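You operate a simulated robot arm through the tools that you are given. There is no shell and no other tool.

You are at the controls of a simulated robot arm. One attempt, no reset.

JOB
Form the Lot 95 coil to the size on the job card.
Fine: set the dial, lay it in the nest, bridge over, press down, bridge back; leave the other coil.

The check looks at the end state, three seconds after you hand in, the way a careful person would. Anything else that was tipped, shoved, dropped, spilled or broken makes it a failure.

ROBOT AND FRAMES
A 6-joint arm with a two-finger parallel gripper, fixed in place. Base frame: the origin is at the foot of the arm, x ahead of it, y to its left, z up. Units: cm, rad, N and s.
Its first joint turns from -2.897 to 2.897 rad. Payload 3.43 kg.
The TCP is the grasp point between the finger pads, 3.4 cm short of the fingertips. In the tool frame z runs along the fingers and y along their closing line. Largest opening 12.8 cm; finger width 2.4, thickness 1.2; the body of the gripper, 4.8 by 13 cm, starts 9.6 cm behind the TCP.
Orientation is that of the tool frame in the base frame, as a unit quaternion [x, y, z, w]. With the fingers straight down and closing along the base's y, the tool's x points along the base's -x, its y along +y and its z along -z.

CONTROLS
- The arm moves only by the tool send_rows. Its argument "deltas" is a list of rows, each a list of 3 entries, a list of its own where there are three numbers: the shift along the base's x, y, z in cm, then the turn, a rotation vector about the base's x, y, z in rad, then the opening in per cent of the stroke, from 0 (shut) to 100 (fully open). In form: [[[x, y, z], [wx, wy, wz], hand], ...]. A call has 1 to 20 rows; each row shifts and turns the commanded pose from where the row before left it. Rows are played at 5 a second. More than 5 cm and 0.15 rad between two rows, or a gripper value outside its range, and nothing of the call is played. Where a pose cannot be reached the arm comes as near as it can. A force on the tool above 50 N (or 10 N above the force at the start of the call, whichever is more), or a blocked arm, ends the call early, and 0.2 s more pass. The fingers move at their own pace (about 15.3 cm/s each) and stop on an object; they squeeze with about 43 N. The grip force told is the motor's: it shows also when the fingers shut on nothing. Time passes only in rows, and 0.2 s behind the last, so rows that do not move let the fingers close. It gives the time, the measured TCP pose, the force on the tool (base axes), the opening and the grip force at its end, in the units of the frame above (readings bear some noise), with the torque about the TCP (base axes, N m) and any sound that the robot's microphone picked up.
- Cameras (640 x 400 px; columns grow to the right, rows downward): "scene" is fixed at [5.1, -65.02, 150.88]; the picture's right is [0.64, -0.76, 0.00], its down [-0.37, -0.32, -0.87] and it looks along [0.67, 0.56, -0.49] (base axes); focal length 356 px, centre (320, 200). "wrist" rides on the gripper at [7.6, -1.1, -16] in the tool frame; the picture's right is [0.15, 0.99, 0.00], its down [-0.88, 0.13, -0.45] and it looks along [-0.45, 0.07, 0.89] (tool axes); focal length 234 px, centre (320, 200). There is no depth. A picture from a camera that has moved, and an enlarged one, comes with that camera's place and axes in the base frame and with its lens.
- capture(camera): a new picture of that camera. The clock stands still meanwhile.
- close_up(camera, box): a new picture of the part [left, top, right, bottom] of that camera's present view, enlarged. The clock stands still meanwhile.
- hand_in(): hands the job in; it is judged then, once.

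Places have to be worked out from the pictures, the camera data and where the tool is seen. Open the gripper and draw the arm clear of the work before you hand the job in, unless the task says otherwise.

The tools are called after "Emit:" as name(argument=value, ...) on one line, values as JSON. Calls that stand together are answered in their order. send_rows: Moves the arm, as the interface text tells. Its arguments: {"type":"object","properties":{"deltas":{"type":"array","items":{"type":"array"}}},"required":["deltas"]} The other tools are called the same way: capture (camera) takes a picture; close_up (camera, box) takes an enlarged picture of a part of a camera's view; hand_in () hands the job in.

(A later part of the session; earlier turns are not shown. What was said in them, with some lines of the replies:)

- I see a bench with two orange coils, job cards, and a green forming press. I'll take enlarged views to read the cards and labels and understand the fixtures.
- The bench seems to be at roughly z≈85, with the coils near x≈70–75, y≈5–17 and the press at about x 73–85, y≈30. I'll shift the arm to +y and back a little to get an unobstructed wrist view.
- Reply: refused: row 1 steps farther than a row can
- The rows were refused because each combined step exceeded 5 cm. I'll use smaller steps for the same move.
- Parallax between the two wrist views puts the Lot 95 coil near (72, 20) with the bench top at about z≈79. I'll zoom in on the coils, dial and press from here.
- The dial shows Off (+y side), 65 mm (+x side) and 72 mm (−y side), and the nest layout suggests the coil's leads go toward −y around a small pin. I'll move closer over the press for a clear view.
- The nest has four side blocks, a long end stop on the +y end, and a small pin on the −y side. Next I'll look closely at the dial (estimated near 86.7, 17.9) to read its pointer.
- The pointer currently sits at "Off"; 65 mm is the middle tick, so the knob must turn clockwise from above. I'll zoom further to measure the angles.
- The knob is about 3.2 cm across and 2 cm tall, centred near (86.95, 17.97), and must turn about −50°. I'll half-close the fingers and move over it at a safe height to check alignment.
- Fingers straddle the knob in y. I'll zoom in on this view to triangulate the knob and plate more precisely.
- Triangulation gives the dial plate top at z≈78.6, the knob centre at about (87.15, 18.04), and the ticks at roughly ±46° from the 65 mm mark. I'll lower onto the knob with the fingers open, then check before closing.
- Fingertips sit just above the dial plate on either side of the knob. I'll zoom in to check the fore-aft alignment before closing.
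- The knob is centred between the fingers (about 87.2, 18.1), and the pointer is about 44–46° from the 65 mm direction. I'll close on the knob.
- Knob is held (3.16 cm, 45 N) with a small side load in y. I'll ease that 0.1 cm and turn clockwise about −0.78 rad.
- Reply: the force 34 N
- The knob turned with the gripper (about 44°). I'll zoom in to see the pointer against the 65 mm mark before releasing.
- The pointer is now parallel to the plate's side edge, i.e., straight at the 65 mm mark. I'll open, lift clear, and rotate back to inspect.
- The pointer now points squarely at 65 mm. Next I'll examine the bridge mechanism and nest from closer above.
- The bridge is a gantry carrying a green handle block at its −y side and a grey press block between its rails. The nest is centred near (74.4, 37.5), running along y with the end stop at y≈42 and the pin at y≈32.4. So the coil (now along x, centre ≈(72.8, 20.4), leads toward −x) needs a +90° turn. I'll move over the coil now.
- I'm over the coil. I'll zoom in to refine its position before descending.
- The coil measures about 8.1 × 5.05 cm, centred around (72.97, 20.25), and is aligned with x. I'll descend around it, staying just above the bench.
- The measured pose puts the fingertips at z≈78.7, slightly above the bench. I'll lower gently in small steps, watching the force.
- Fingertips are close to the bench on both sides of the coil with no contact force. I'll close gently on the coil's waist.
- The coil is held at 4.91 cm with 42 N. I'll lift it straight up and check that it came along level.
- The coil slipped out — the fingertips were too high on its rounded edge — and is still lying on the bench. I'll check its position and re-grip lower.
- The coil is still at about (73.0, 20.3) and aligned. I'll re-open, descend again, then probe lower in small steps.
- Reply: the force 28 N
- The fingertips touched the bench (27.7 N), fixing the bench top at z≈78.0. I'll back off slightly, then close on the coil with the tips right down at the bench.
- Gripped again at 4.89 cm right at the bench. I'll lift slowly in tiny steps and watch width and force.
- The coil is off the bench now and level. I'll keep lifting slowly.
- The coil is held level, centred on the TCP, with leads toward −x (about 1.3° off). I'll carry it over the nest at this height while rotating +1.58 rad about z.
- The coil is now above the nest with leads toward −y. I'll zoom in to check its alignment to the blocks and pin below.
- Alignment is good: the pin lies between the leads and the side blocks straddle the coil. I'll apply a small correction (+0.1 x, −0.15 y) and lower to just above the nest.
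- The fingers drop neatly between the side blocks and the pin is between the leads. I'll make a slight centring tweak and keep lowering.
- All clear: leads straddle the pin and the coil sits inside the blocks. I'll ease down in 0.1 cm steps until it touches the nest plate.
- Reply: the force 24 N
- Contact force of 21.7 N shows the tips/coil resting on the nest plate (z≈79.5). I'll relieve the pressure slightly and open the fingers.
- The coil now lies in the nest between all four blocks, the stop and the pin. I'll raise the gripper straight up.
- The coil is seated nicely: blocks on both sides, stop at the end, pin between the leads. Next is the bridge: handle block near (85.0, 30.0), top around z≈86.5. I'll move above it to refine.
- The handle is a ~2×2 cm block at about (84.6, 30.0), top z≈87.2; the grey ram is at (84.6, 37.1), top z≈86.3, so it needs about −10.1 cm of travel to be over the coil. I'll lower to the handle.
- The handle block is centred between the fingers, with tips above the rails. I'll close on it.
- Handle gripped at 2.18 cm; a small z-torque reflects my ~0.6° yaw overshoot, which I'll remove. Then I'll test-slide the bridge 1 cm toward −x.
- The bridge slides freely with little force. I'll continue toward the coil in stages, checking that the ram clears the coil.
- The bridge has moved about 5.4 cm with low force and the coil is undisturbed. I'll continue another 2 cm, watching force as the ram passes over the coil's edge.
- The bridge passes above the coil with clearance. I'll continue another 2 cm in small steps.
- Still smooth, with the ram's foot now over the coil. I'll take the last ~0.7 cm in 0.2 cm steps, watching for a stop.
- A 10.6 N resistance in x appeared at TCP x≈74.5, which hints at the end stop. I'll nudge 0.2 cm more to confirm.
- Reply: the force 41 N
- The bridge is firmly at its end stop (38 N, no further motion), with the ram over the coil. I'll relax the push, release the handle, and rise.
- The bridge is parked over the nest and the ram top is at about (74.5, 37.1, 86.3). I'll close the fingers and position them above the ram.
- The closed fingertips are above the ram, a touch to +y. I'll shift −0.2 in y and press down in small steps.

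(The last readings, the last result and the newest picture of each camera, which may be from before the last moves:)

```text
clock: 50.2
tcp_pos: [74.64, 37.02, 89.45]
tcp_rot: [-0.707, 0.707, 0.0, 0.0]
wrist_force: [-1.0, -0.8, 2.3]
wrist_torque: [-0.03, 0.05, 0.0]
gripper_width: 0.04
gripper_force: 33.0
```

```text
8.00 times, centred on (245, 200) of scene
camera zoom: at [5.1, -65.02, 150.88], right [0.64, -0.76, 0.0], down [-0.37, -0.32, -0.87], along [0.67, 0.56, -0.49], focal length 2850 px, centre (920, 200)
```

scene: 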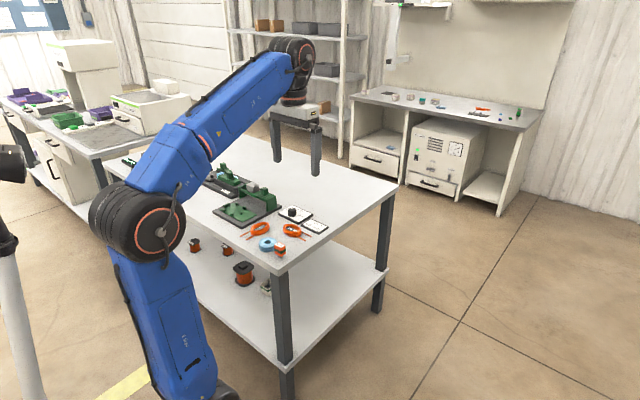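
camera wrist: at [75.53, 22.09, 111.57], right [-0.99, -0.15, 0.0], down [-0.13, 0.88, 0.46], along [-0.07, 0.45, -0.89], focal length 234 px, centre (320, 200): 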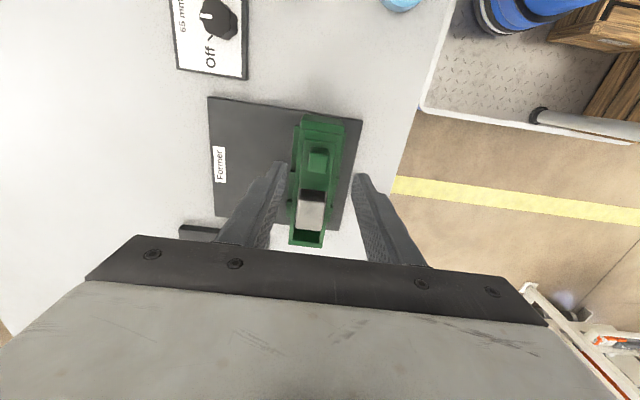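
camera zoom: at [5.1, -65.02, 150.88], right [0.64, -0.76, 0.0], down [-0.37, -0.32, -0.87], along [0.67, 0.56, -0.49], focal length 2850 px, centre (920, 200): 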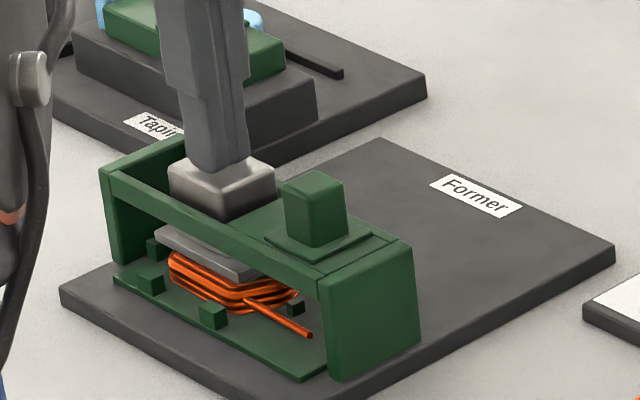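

The ram has moved down onto the coil with light force and the coil appears to be taking shape. I'll continue pressing in small steps until it bottoms out.

Emit:
send_rows(deltas=[[[0, 0, -0.15], [0, 0, 0], 0], [[0, 0, -0.15], [0, 0, 0], 0], [[0, 0, -0.15], [0, 0, 0], 0], [[0, 0, -0.15], [0, 0, 0], 0]])

Emit:
close_up(camera="scene", box=[215, 175, 275, 225])

```text
clock: 51.2
tcp_pos: [74.47, 37.1, 89.18]
tcp_rot: [-0.706, 0.708, 0.0, 0.002]
wrist_force: [8.2, -0.3, 30.2]
wrist_torque: [-0.21, -0.29, 0.07]
gripper_width: 0.02
gripper_force: 33.3
```

```text
8.00 times, centred on (245, 200) of scene
camera zoom: at [5.1, -65.02, 150.88], right [0.64, -0.76, 0.0], down [-0.37, -0.32, -0.87], along [0.67, 0.56, -0.49], focal length 2850 px, centre (920, 200)
```

zoom: 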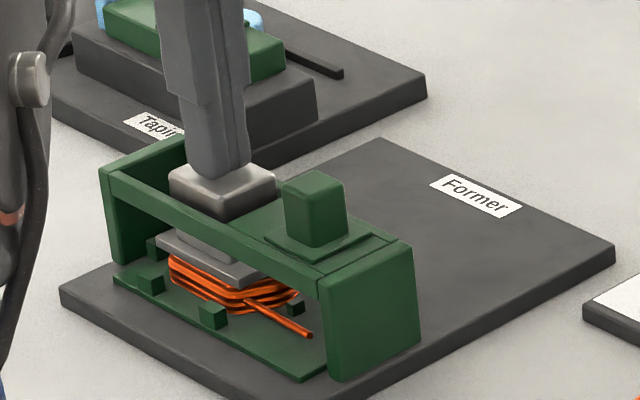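

Force has risen to 30 N with the ram bottomed. I'll press slightly more and hold for a second to make sure the forming is complete.

Emit:
send_rows(deltas=[[[0, 0, -0.06], [0, 0, 0], 0], [[0, 0, 0], [0, 0, 0], 0], [[0, 0, 0], [0, 0, 0], 0], [[0, 0, 0], [0, 0, 0], 0], [[0, 0, 0], [0, 0, 0], 0], [[0, 0, 0], [0, 0, 0], 0], [[0, 0, 0], [0, 0, 0], 0]])

Emit:
close_up(camera="scene", box=[220, 185, 265, 220])

```text
clock: 51.8
tcp_pos: [74.6, 36.99, 89.06]
tcp_rot: [0.708, -0.707, -0.001, -0.003]
wrist_force: [-0.6, -1.4, 9.9]
wrist_torque: [-0.12, 0.03, 0.07]
gripper_width: 0.0
gripper_force: 33.4
stopped in row 2: the force on the tool passed its limit at 51 N (the readings are from after the stop); the commanded pose is now the measured one
```

```text
11.43 times, centred on (242, 202) of scene
camera zoom: at [5.1, -65.02, 150.88], right [0.64, -0.76, 0.0], down [-0.37, -0.32, -0.87], along [0.67, 0.56, -0.49], focal length 4072 px, centre (1206, 171)
```

zoom: 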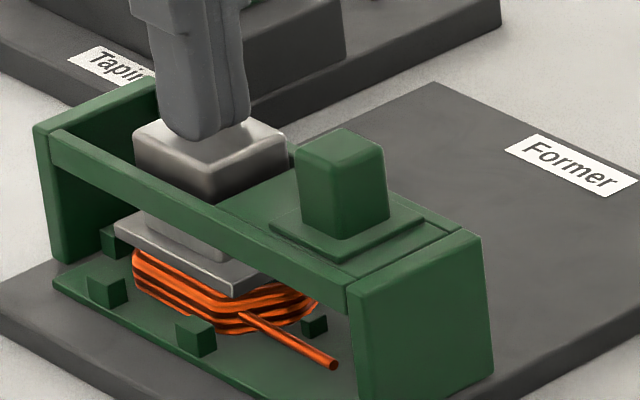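

The press reached 51 N at the bottom, and the coil is visibly reshaped under the ram foot. I'll lift off and check the ram returns.

Emit:
send_rows(deltas=[[[0, 0, 0.3], [0, 0, 0], 0], [[0, 0, 0.7], [0, 0, 0], 0], [[0, 0, 1.5], [0, 0, 0], 0], [[0, 0, 3], [0, 0, 0], 0], [[0, 0, 1.5], [0, 0, 0], 0], [[0, 0, 0], [0, 0, 0], 0]])

Emit:
close_up(camera="scene", box=[220, 185, 265, 220])

Emit:
capture(camera="wrist")

```text
clock: 53.2
tcp_pos: [74.39, 37.13, 95.98]
tcp_rot: [0.708, -0.707, 0.001, -0.002]
wrist_force: [0.3, -1.3, 1.1]
wrist_torque: [-0.02, 0.0, 0.02]
gripper_width: 0.0
gripper_force: 32.9
```

```text
11.43 times, centred on (242, 202) of scene
camera zoom: at [5.1, -65.02, 150.88], right [0.64, -0.76, 0.0], down [-0.37, -0.32, -0.87], along [0.67, 0.56, -0.49], focal length 4072 px, centre (1206, 171)
```

zoom: 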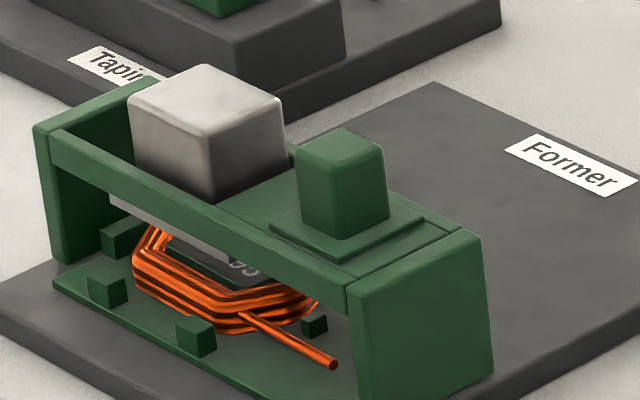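

```text
taken
camera wrist: at [75.58, 29.5, 111.81], right [-0.99, -0.15, 0.0], down [-0.13, 0.88, 0.46], along [-0.06, 0.45, -0.89], focal length 234 px, centre (320, 200)
```

wrist: 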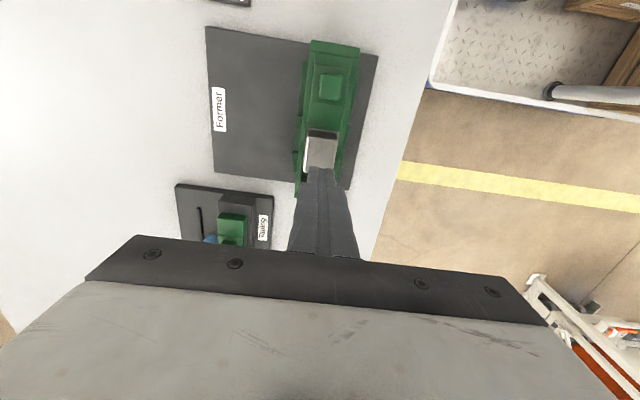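

The ram sprang back up and the coil is now formed into a flat-sided shape. I'll return to the handle, opening the fingers as I go.

Emit:
send_rows(deltas=[[[0, -2.4, 0], [0, 0, 0], 45], [[0, -2.4, 0], [0, 0, 0], 45], [[0.05, -2.3, 0], [0, 0, 0], 45], [[0, 0, -2], [0, 0, 0], 45], [[0, 0, -2], [0, 0, 0], 45], [[0, 0, 0], [0, 0, 0], 45]])

Emit:
close_up(camera="wrist", box=[240, 80, 420, 260])

```text
clock: 54.6
tcp_pos: [74.65, 30.05, 92.12]
tcp_rot: [-0.706, 0.708, 0.0, 0.002]
wrist_force: [-0.1, -0.2, 0.0]
wrist_torque: [0.04, -0.01, 0.01]
gripper_width: 5.76
gripper_force: 0.1
```

```text
2.22 times, centred on (330, 170) of wrist
camera zoom: at [75.74, 22.36, 108.02], right [-0.99, -0.15, 0.0], down [-0.13, 0.88, 0.46], along [-0.06, 0.45, -0.89], focal length 520 px, centre (298, 267)
```

zoom: 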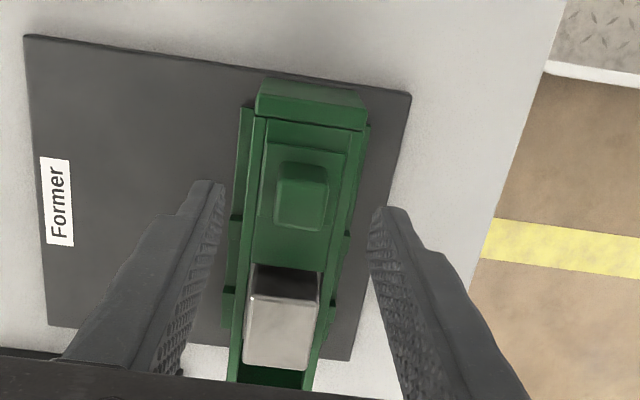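

The handle is centred between the open fingers. I'll lower to the same grip height and close.

Emit:
send_rows(deltas=[[[0, 0, -1.5], [0, 0, 0], 45], [[0, 0, -1.5], [0, 0, 0], 45], [[0, 0, -0.35], [0, 0, 0], 45], [[0, 0, 0], [0, 0, 0], 30], [[0, 0, 0], [0, 0, 0], 20], [[0, 0, 0], [0, 0, 0], 8], [[0, 0, 0], [0, 0, 0], 8], [[0, 0, 0], [0, 0, 0], 8]])

Emit:
close_up(camera="wrist", box=[240, 80, 420, 260])

```text
clock: 56.4
tcp_pos: [74.75, 29.95, 88.67]
tcp_rot: [0.707, -0.707, 0.0, -0.002]
wrist_force: [1.5, 0.4, -1.9]
wrist_torque: [-0.24, 0.53, 0.26]
gripper_width: 2.16
gripper_force: 44.4
```

```text
2.22 times, centred on (330, 170) of wrist
camera zoom: at [75.82, 22.36, 104.57], right [-0.99, -0.15, 0.0], down [-0.13, 0.88, 0.46], along [-0.06, 0.45, -0.89], focal length 520 px, centre (298, 267)
```

zoom: 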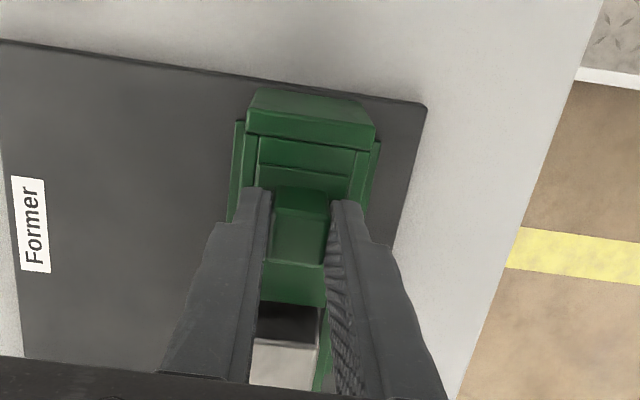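

Gripped the handle (2.16 cm). I'll slide the bridge back toward +x, most of the ~9.9 cm first.

Emit:
send_rows(deltas=[[[0.4, 0, 0], [0, 0, 0], 8], [[0.7, 0, 0], [0, 0, 0], 8], [[0.8, 0, 0], [0, 0, 0], 8], [[0.8, 0, 0], [0, 0, 0], 8], [[0.8, 0, 0], [0, 0, 0], 8], [[0.8, 0, 0], [0, 0, 0], 8], [[0.8, 0, 0], [0, 0, 0], 8], [[0.8, 0, 0], [0, 0, 0], 8], [[0.8, 0, 0], [0, 0, 0], 8], [[0.8, 0, 0], [0, 0, 0], 8], [[0.8, 0, 0], [0, 0, 0], 8], [[0.6, 0, 0], [0, 0, 0], 8], [[0, 0, 0], [0, 0, 0], 8]])

Emit:
capture(camera="wrist")

Emit:
close_up(camera="scene", box=[205, 160, 285, 230])

```text
clock: 59.2
tcp_pos: [83.61, 29.98, 88.59]
tcp_rot: [-0.707, 0.708, 0.0, 0.004]
wrist_force: [1.1, -1.1, -0.1]
wrist_torque: [-0.53, 0.82, 0.31]
gripper_width: 2.2
gripper_force: 45.3
```

```text
taken
camera wrist: at [84.68, 22.35, 104.57], right [-0.99, -0.15, -0.01], down [-0.13, 0.88, 0.46], along [-0.06, 0.46, -0.89], focal length 234 px, centre (320, 200)
```

wrist: 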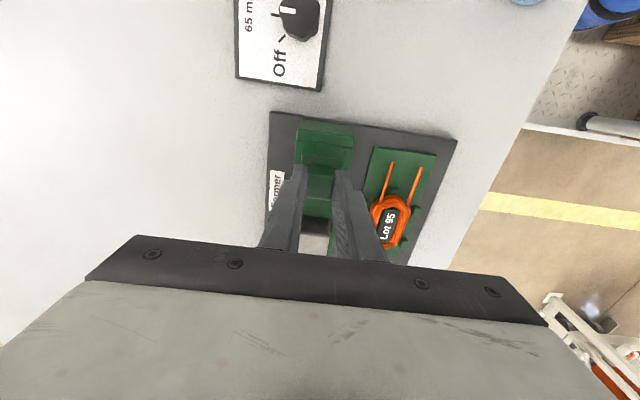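

```text
5.71 times, centred on (245, 195) of scene
camera zoom: at [5.1, -65.02, 150.88], right [0.64, -0.76, 0.0], down [-0.37, -0.32, -0.87], along [0.67, 0.56, -0.49], focal length 2036 px, centre (749, 229)
```

zoom: 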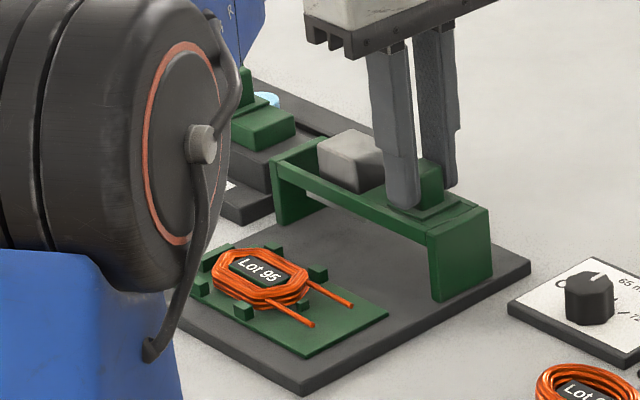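

The coil is now neatly formed and still in the nest. I'll move the bridge the last ~1 cm in small steps to its rear park position.

Emit:
send_rows(deltas=[[[0.3, 0, 0], [0, 0, 0], 8], [[0.3, 0, 0], [0, 0, 0], 8], [[0.2, 0, 0], [0, 0, 0], 8], [[0.1, 0, 0], [0, 0, 0], 8], [[0.1, 0, 0], [0, 0, 0], 8], [[0, 0, 0], [0, 0, 0], 8]])

Emit:
close_up(camera="wrist", box=[240, 80, 420, 240])

```text
clock: 60.6
tcp_pos: [84.42, 29.95, 88.71]
tcp_rot: [-0.707, 0.707, 0.0, 0.003]
wrist_force: [-13.5, -12.1, 7.6]
wrist_torque: [-0.22, 1.08, 0.12]
gripper_width: 2.2
gripper_force: 44.7
```

```text
2.50 times, centred on (330, 160) of wrist
camera zoom: at [85.61, 22.36, 104.57], right [-0.99, -0.15, 0.0], down [-0.13, 0.88, 0.46], along [-0.06, 0.45, -0.89], focal length 585 px, centre (295, 300)
```

zoom: 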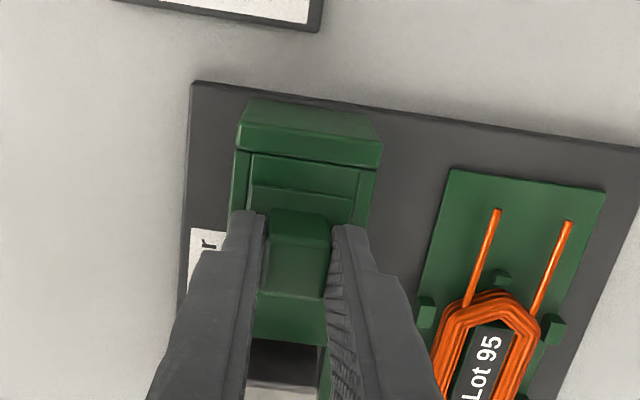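

A −13.5 N resistance at x≈84.5 shows the bridge is back at its rear stop, matching its original position. I'll relax, release the handle, and rise.

Emit:
send_rows(deltas=[[[-0.07, 0, 0], [0, 0, 0], 8], [[0, 0, 0], [0, 0, 0], 20], [[0, 0, 0], [0, 0, 0], 45], [[0, 0, 0], [0, 0, 0], 45], [[0, 0, 1], [0, 0, 0], 45], [[0, 0, 2], [0, 0, 0], 45], [[0, 0, 4], [0, 0, 0], 45], [[-2, 0, 4], [0, 0, 0], 45], [[-3, 0, 3], [0, 0, 0], 45], [[0, 0, 0], [0, 0, 0], 45]])

Emit:
capture(camera="wrist")

Emit:
capture(camera="scene")

```text
clock: 62.8
tcp_pos: [79.46, 30.08, 102.68]
tcp_rot: [-0.707, 0.707, -0.001, 0.002]
wrist_force: [0.1, 0.1, -0.3]
wrist_torque: [-0.02, -0.01, 0.0]
gripper_width: 5.76
gripper_force: 0.1
```

```text
taken
camera wrist: at [80.53, 22.45, 118.57], right [-0.99, -0.15, 0.0], down [-0.13, 0.88, 0.46], along [-0.06, 0.45, -0.89], focal length 234 px, centre (320, 200)
```

wrist: 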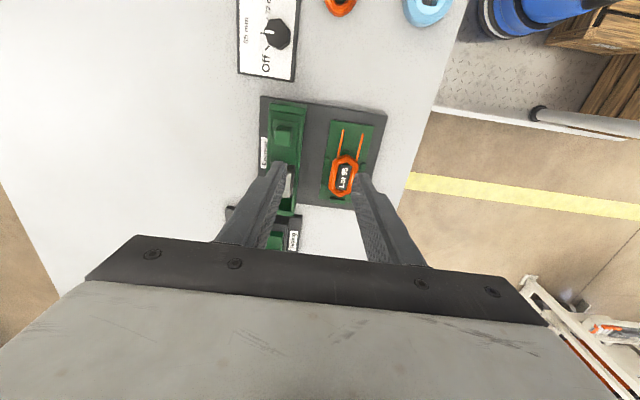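

```text
taken
```

scene: 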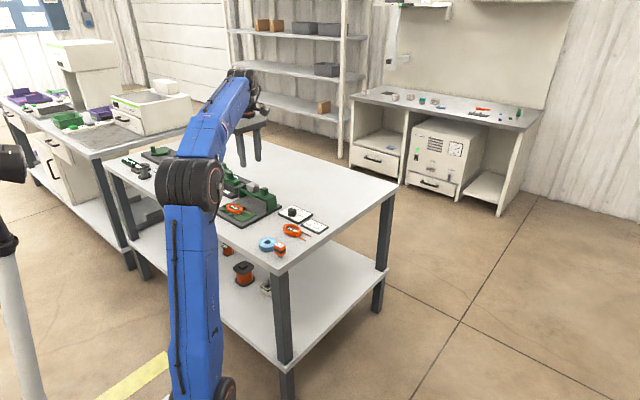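

Released and clear. I'll zoom in to verify the formed coil, the dial, and the bridge.

Emit:
close_up(camera="wrist", box=[250, 90, 400, 220])

Emit:
close_up(camera="wrist", box=[225, 0, 315, 90])

Emit:
close_up(camera="scene", box=[210, 170, 340, 260])

```text
3.08 times, centred on (325, 155) of wrist
camera zoom: at [80.53, 22.45, 118.57], right [-0.99, -0.15, 0.0], down [-0.13, 0.88, 0.46], along [-0.06, 0.45, -0.89], focal length 720 px, centre (305, 338)
```

zoom: 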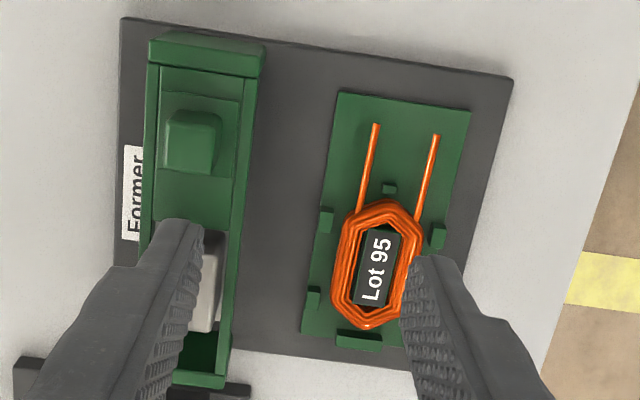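

```text
4.44 times, centred on (270, 45) of wrist
camera zoom: at [80.53, 22.45, 118.57], right [-0.99, -0.15, 0.0], down [-0.13, 0.88, 0.46], along [-0.06, 0.45, -0.89], focal length 1041 px, centre (542, 889)
```

zoom: 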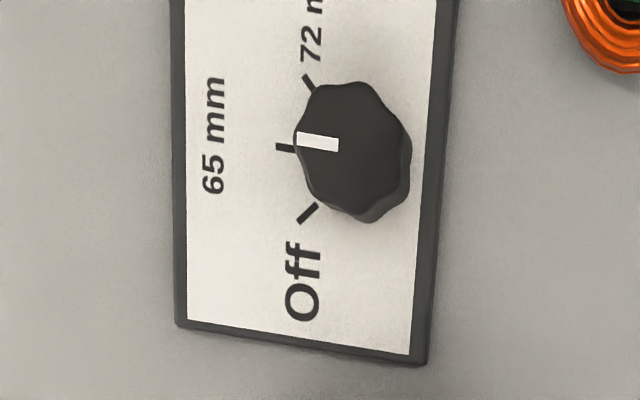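

```text
4.44 times, centred on (275, 215) of scene
camera zoom: at [5.1, -65.02, 150.88], right [0.64, -0.76, 0.0], down [-0.37, -0.32, -0.87], along [0.67, 0.56, -0.49], focal length 1584 px, centre (520, 133)
```

zoom: 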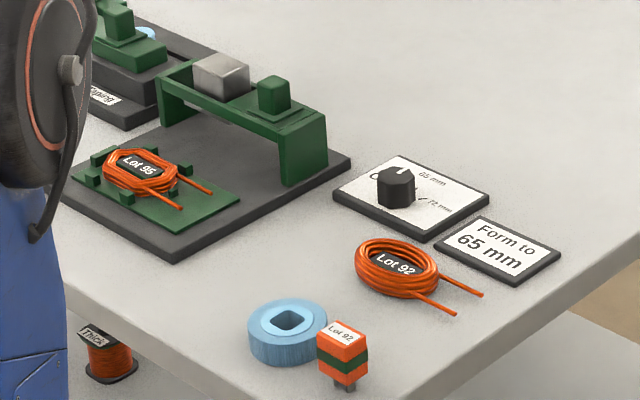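

The dial points at the 65 mm tick. The formed coil's winding centreline spans about 6.5 cm (outer ≈7.8, inner ≈5.3), the bridge is parked, and Lot 92 and the other items are untouched. I'll retract the arm clear with the gripper open.

Emit:
send_rows(deltas=[[[0, 0, 4], [0, 0, 0], 60], [[-1, -1, 4], [0, 0, -0.13], 80], [[-1.5, -2, 3], [0, 0, -0.13], 100], [[-2, -2.5, 1], [0, 0, -0.13], 100], [[-2, -2.5, 0], [0, 0, -0.13], 100], [[-2, -2.5, 0], [0, 0, -0.13], 100], [[-2, -2.5, 0], [0, 0, -0.13], 100], [[-2, -2.5, 0], [0, 0, -0.13], 100], [[-2, -2.5, 0], [0, 0, -0.13], 100], [[-2, -2.5, 0], [0, 0, -0.13], 100], [[-2, -2.5, 0], [0, 0, -0.13], 100], [[0, -2.5, 0], [0, 0, -0.13], 100], [[0, -2.5, 0], [0, 0, -0.13], 100], [[0, 0, 0], [0, 0, 0], 100]])

Emit:
capture(camera="scene")

Emit:
close_up(camera="scene", box=[170, 140, 340, 260])

Emit:
capture(camera="wrist")

```text
clock: 65.8
tcp_pos: [60.89, 2.11, 114.55]
tcp_rot: [-0.004, 1.0, -0.002, 0.002]
wrist_force: [0.1, -0.7, 0.3]
wrist_torque: [0.01, 0.03, 0.01]
gripper_width: 12.81
gripper_force: 0.1
```

```text
taken
```

scene: 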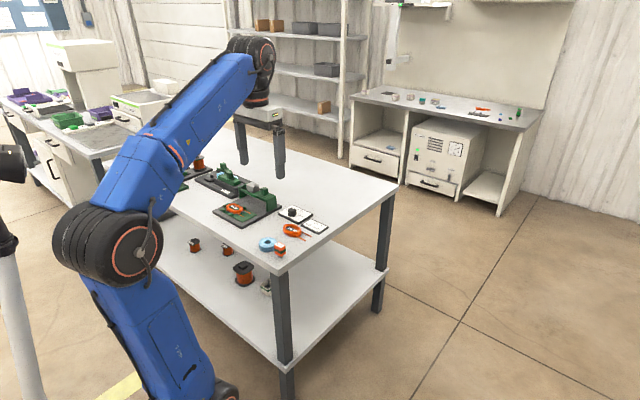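

```text
3.33 times, centred on (255, 200) of scene
camera zoom: at [5.1, -65.02, 150.88], right [0.64, -0.76, 0.0], down [-0.37, -0.32, -0.87], along [0.67, 0.56, -0.49], focal length 1188 px, centre (537, 200)
```

zoom: 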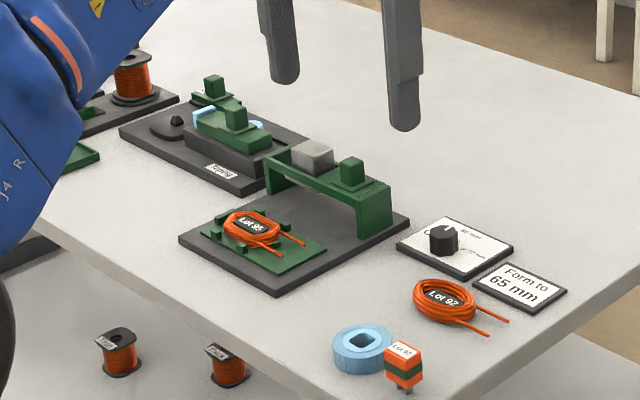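

```text
taken
camera wrist: at [53.29, 1.02, 130.53], right [-0.15, 0.99, 0.0], down [0.88, 0.14, 0.46], along [0.45, 0.07, -0.89], focal length 234 px, centre (320, 200)
```

wrist: 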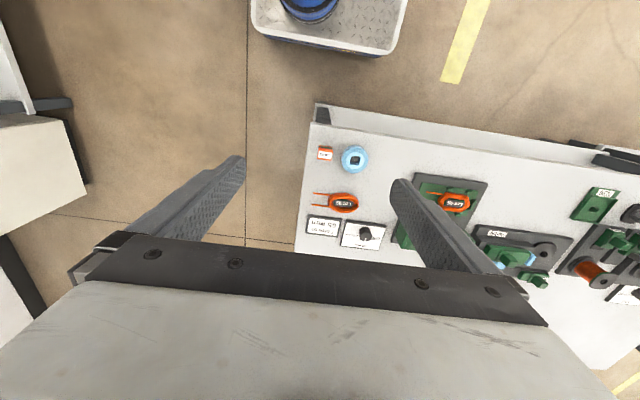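

The pictures show the Lot 95 coil formed and lying in the nest, the bridge back at its stop, and the dial at 65 mm. Lot 92 and the other items haven't moved, and the arm is clear with the gripper open, so I'm handing the job in.

Emit:
hand_in()

```text
The job is handed in.
```

I formed the Lot 95 coil with the dial set to 65 mm, the size on the job card, and handed the job in. I don't have the check's result.

- **Dial:** I turned it from Off to 65 mm, and the last close-up shows the pointer lined up with that tick.
- **Coil:** It lies in the nest with its leads on either side of the pin. From the pictures, the winding's centreline spans about 6.5 cm (outer about 7.8, inner about 5.3). That is an estimate, and I'm assuming the 65 mm means the centreline.
- **Press:** I pressed down until the force limit stopped me at 51 N. The ram sprang back up afterwards.
- **Bridge:** I slid it over the nest to its end stop, then back to its original stop.
- **Other items:** Lot 92, the cards and the other fixtures look unmoved in the final pictures.

My first grip on the coil slipped as I lifted, so I took hold of it again lower down. It stayed flat on the bench, and the second grip held. The gripper is open and the arm is clear of the work.
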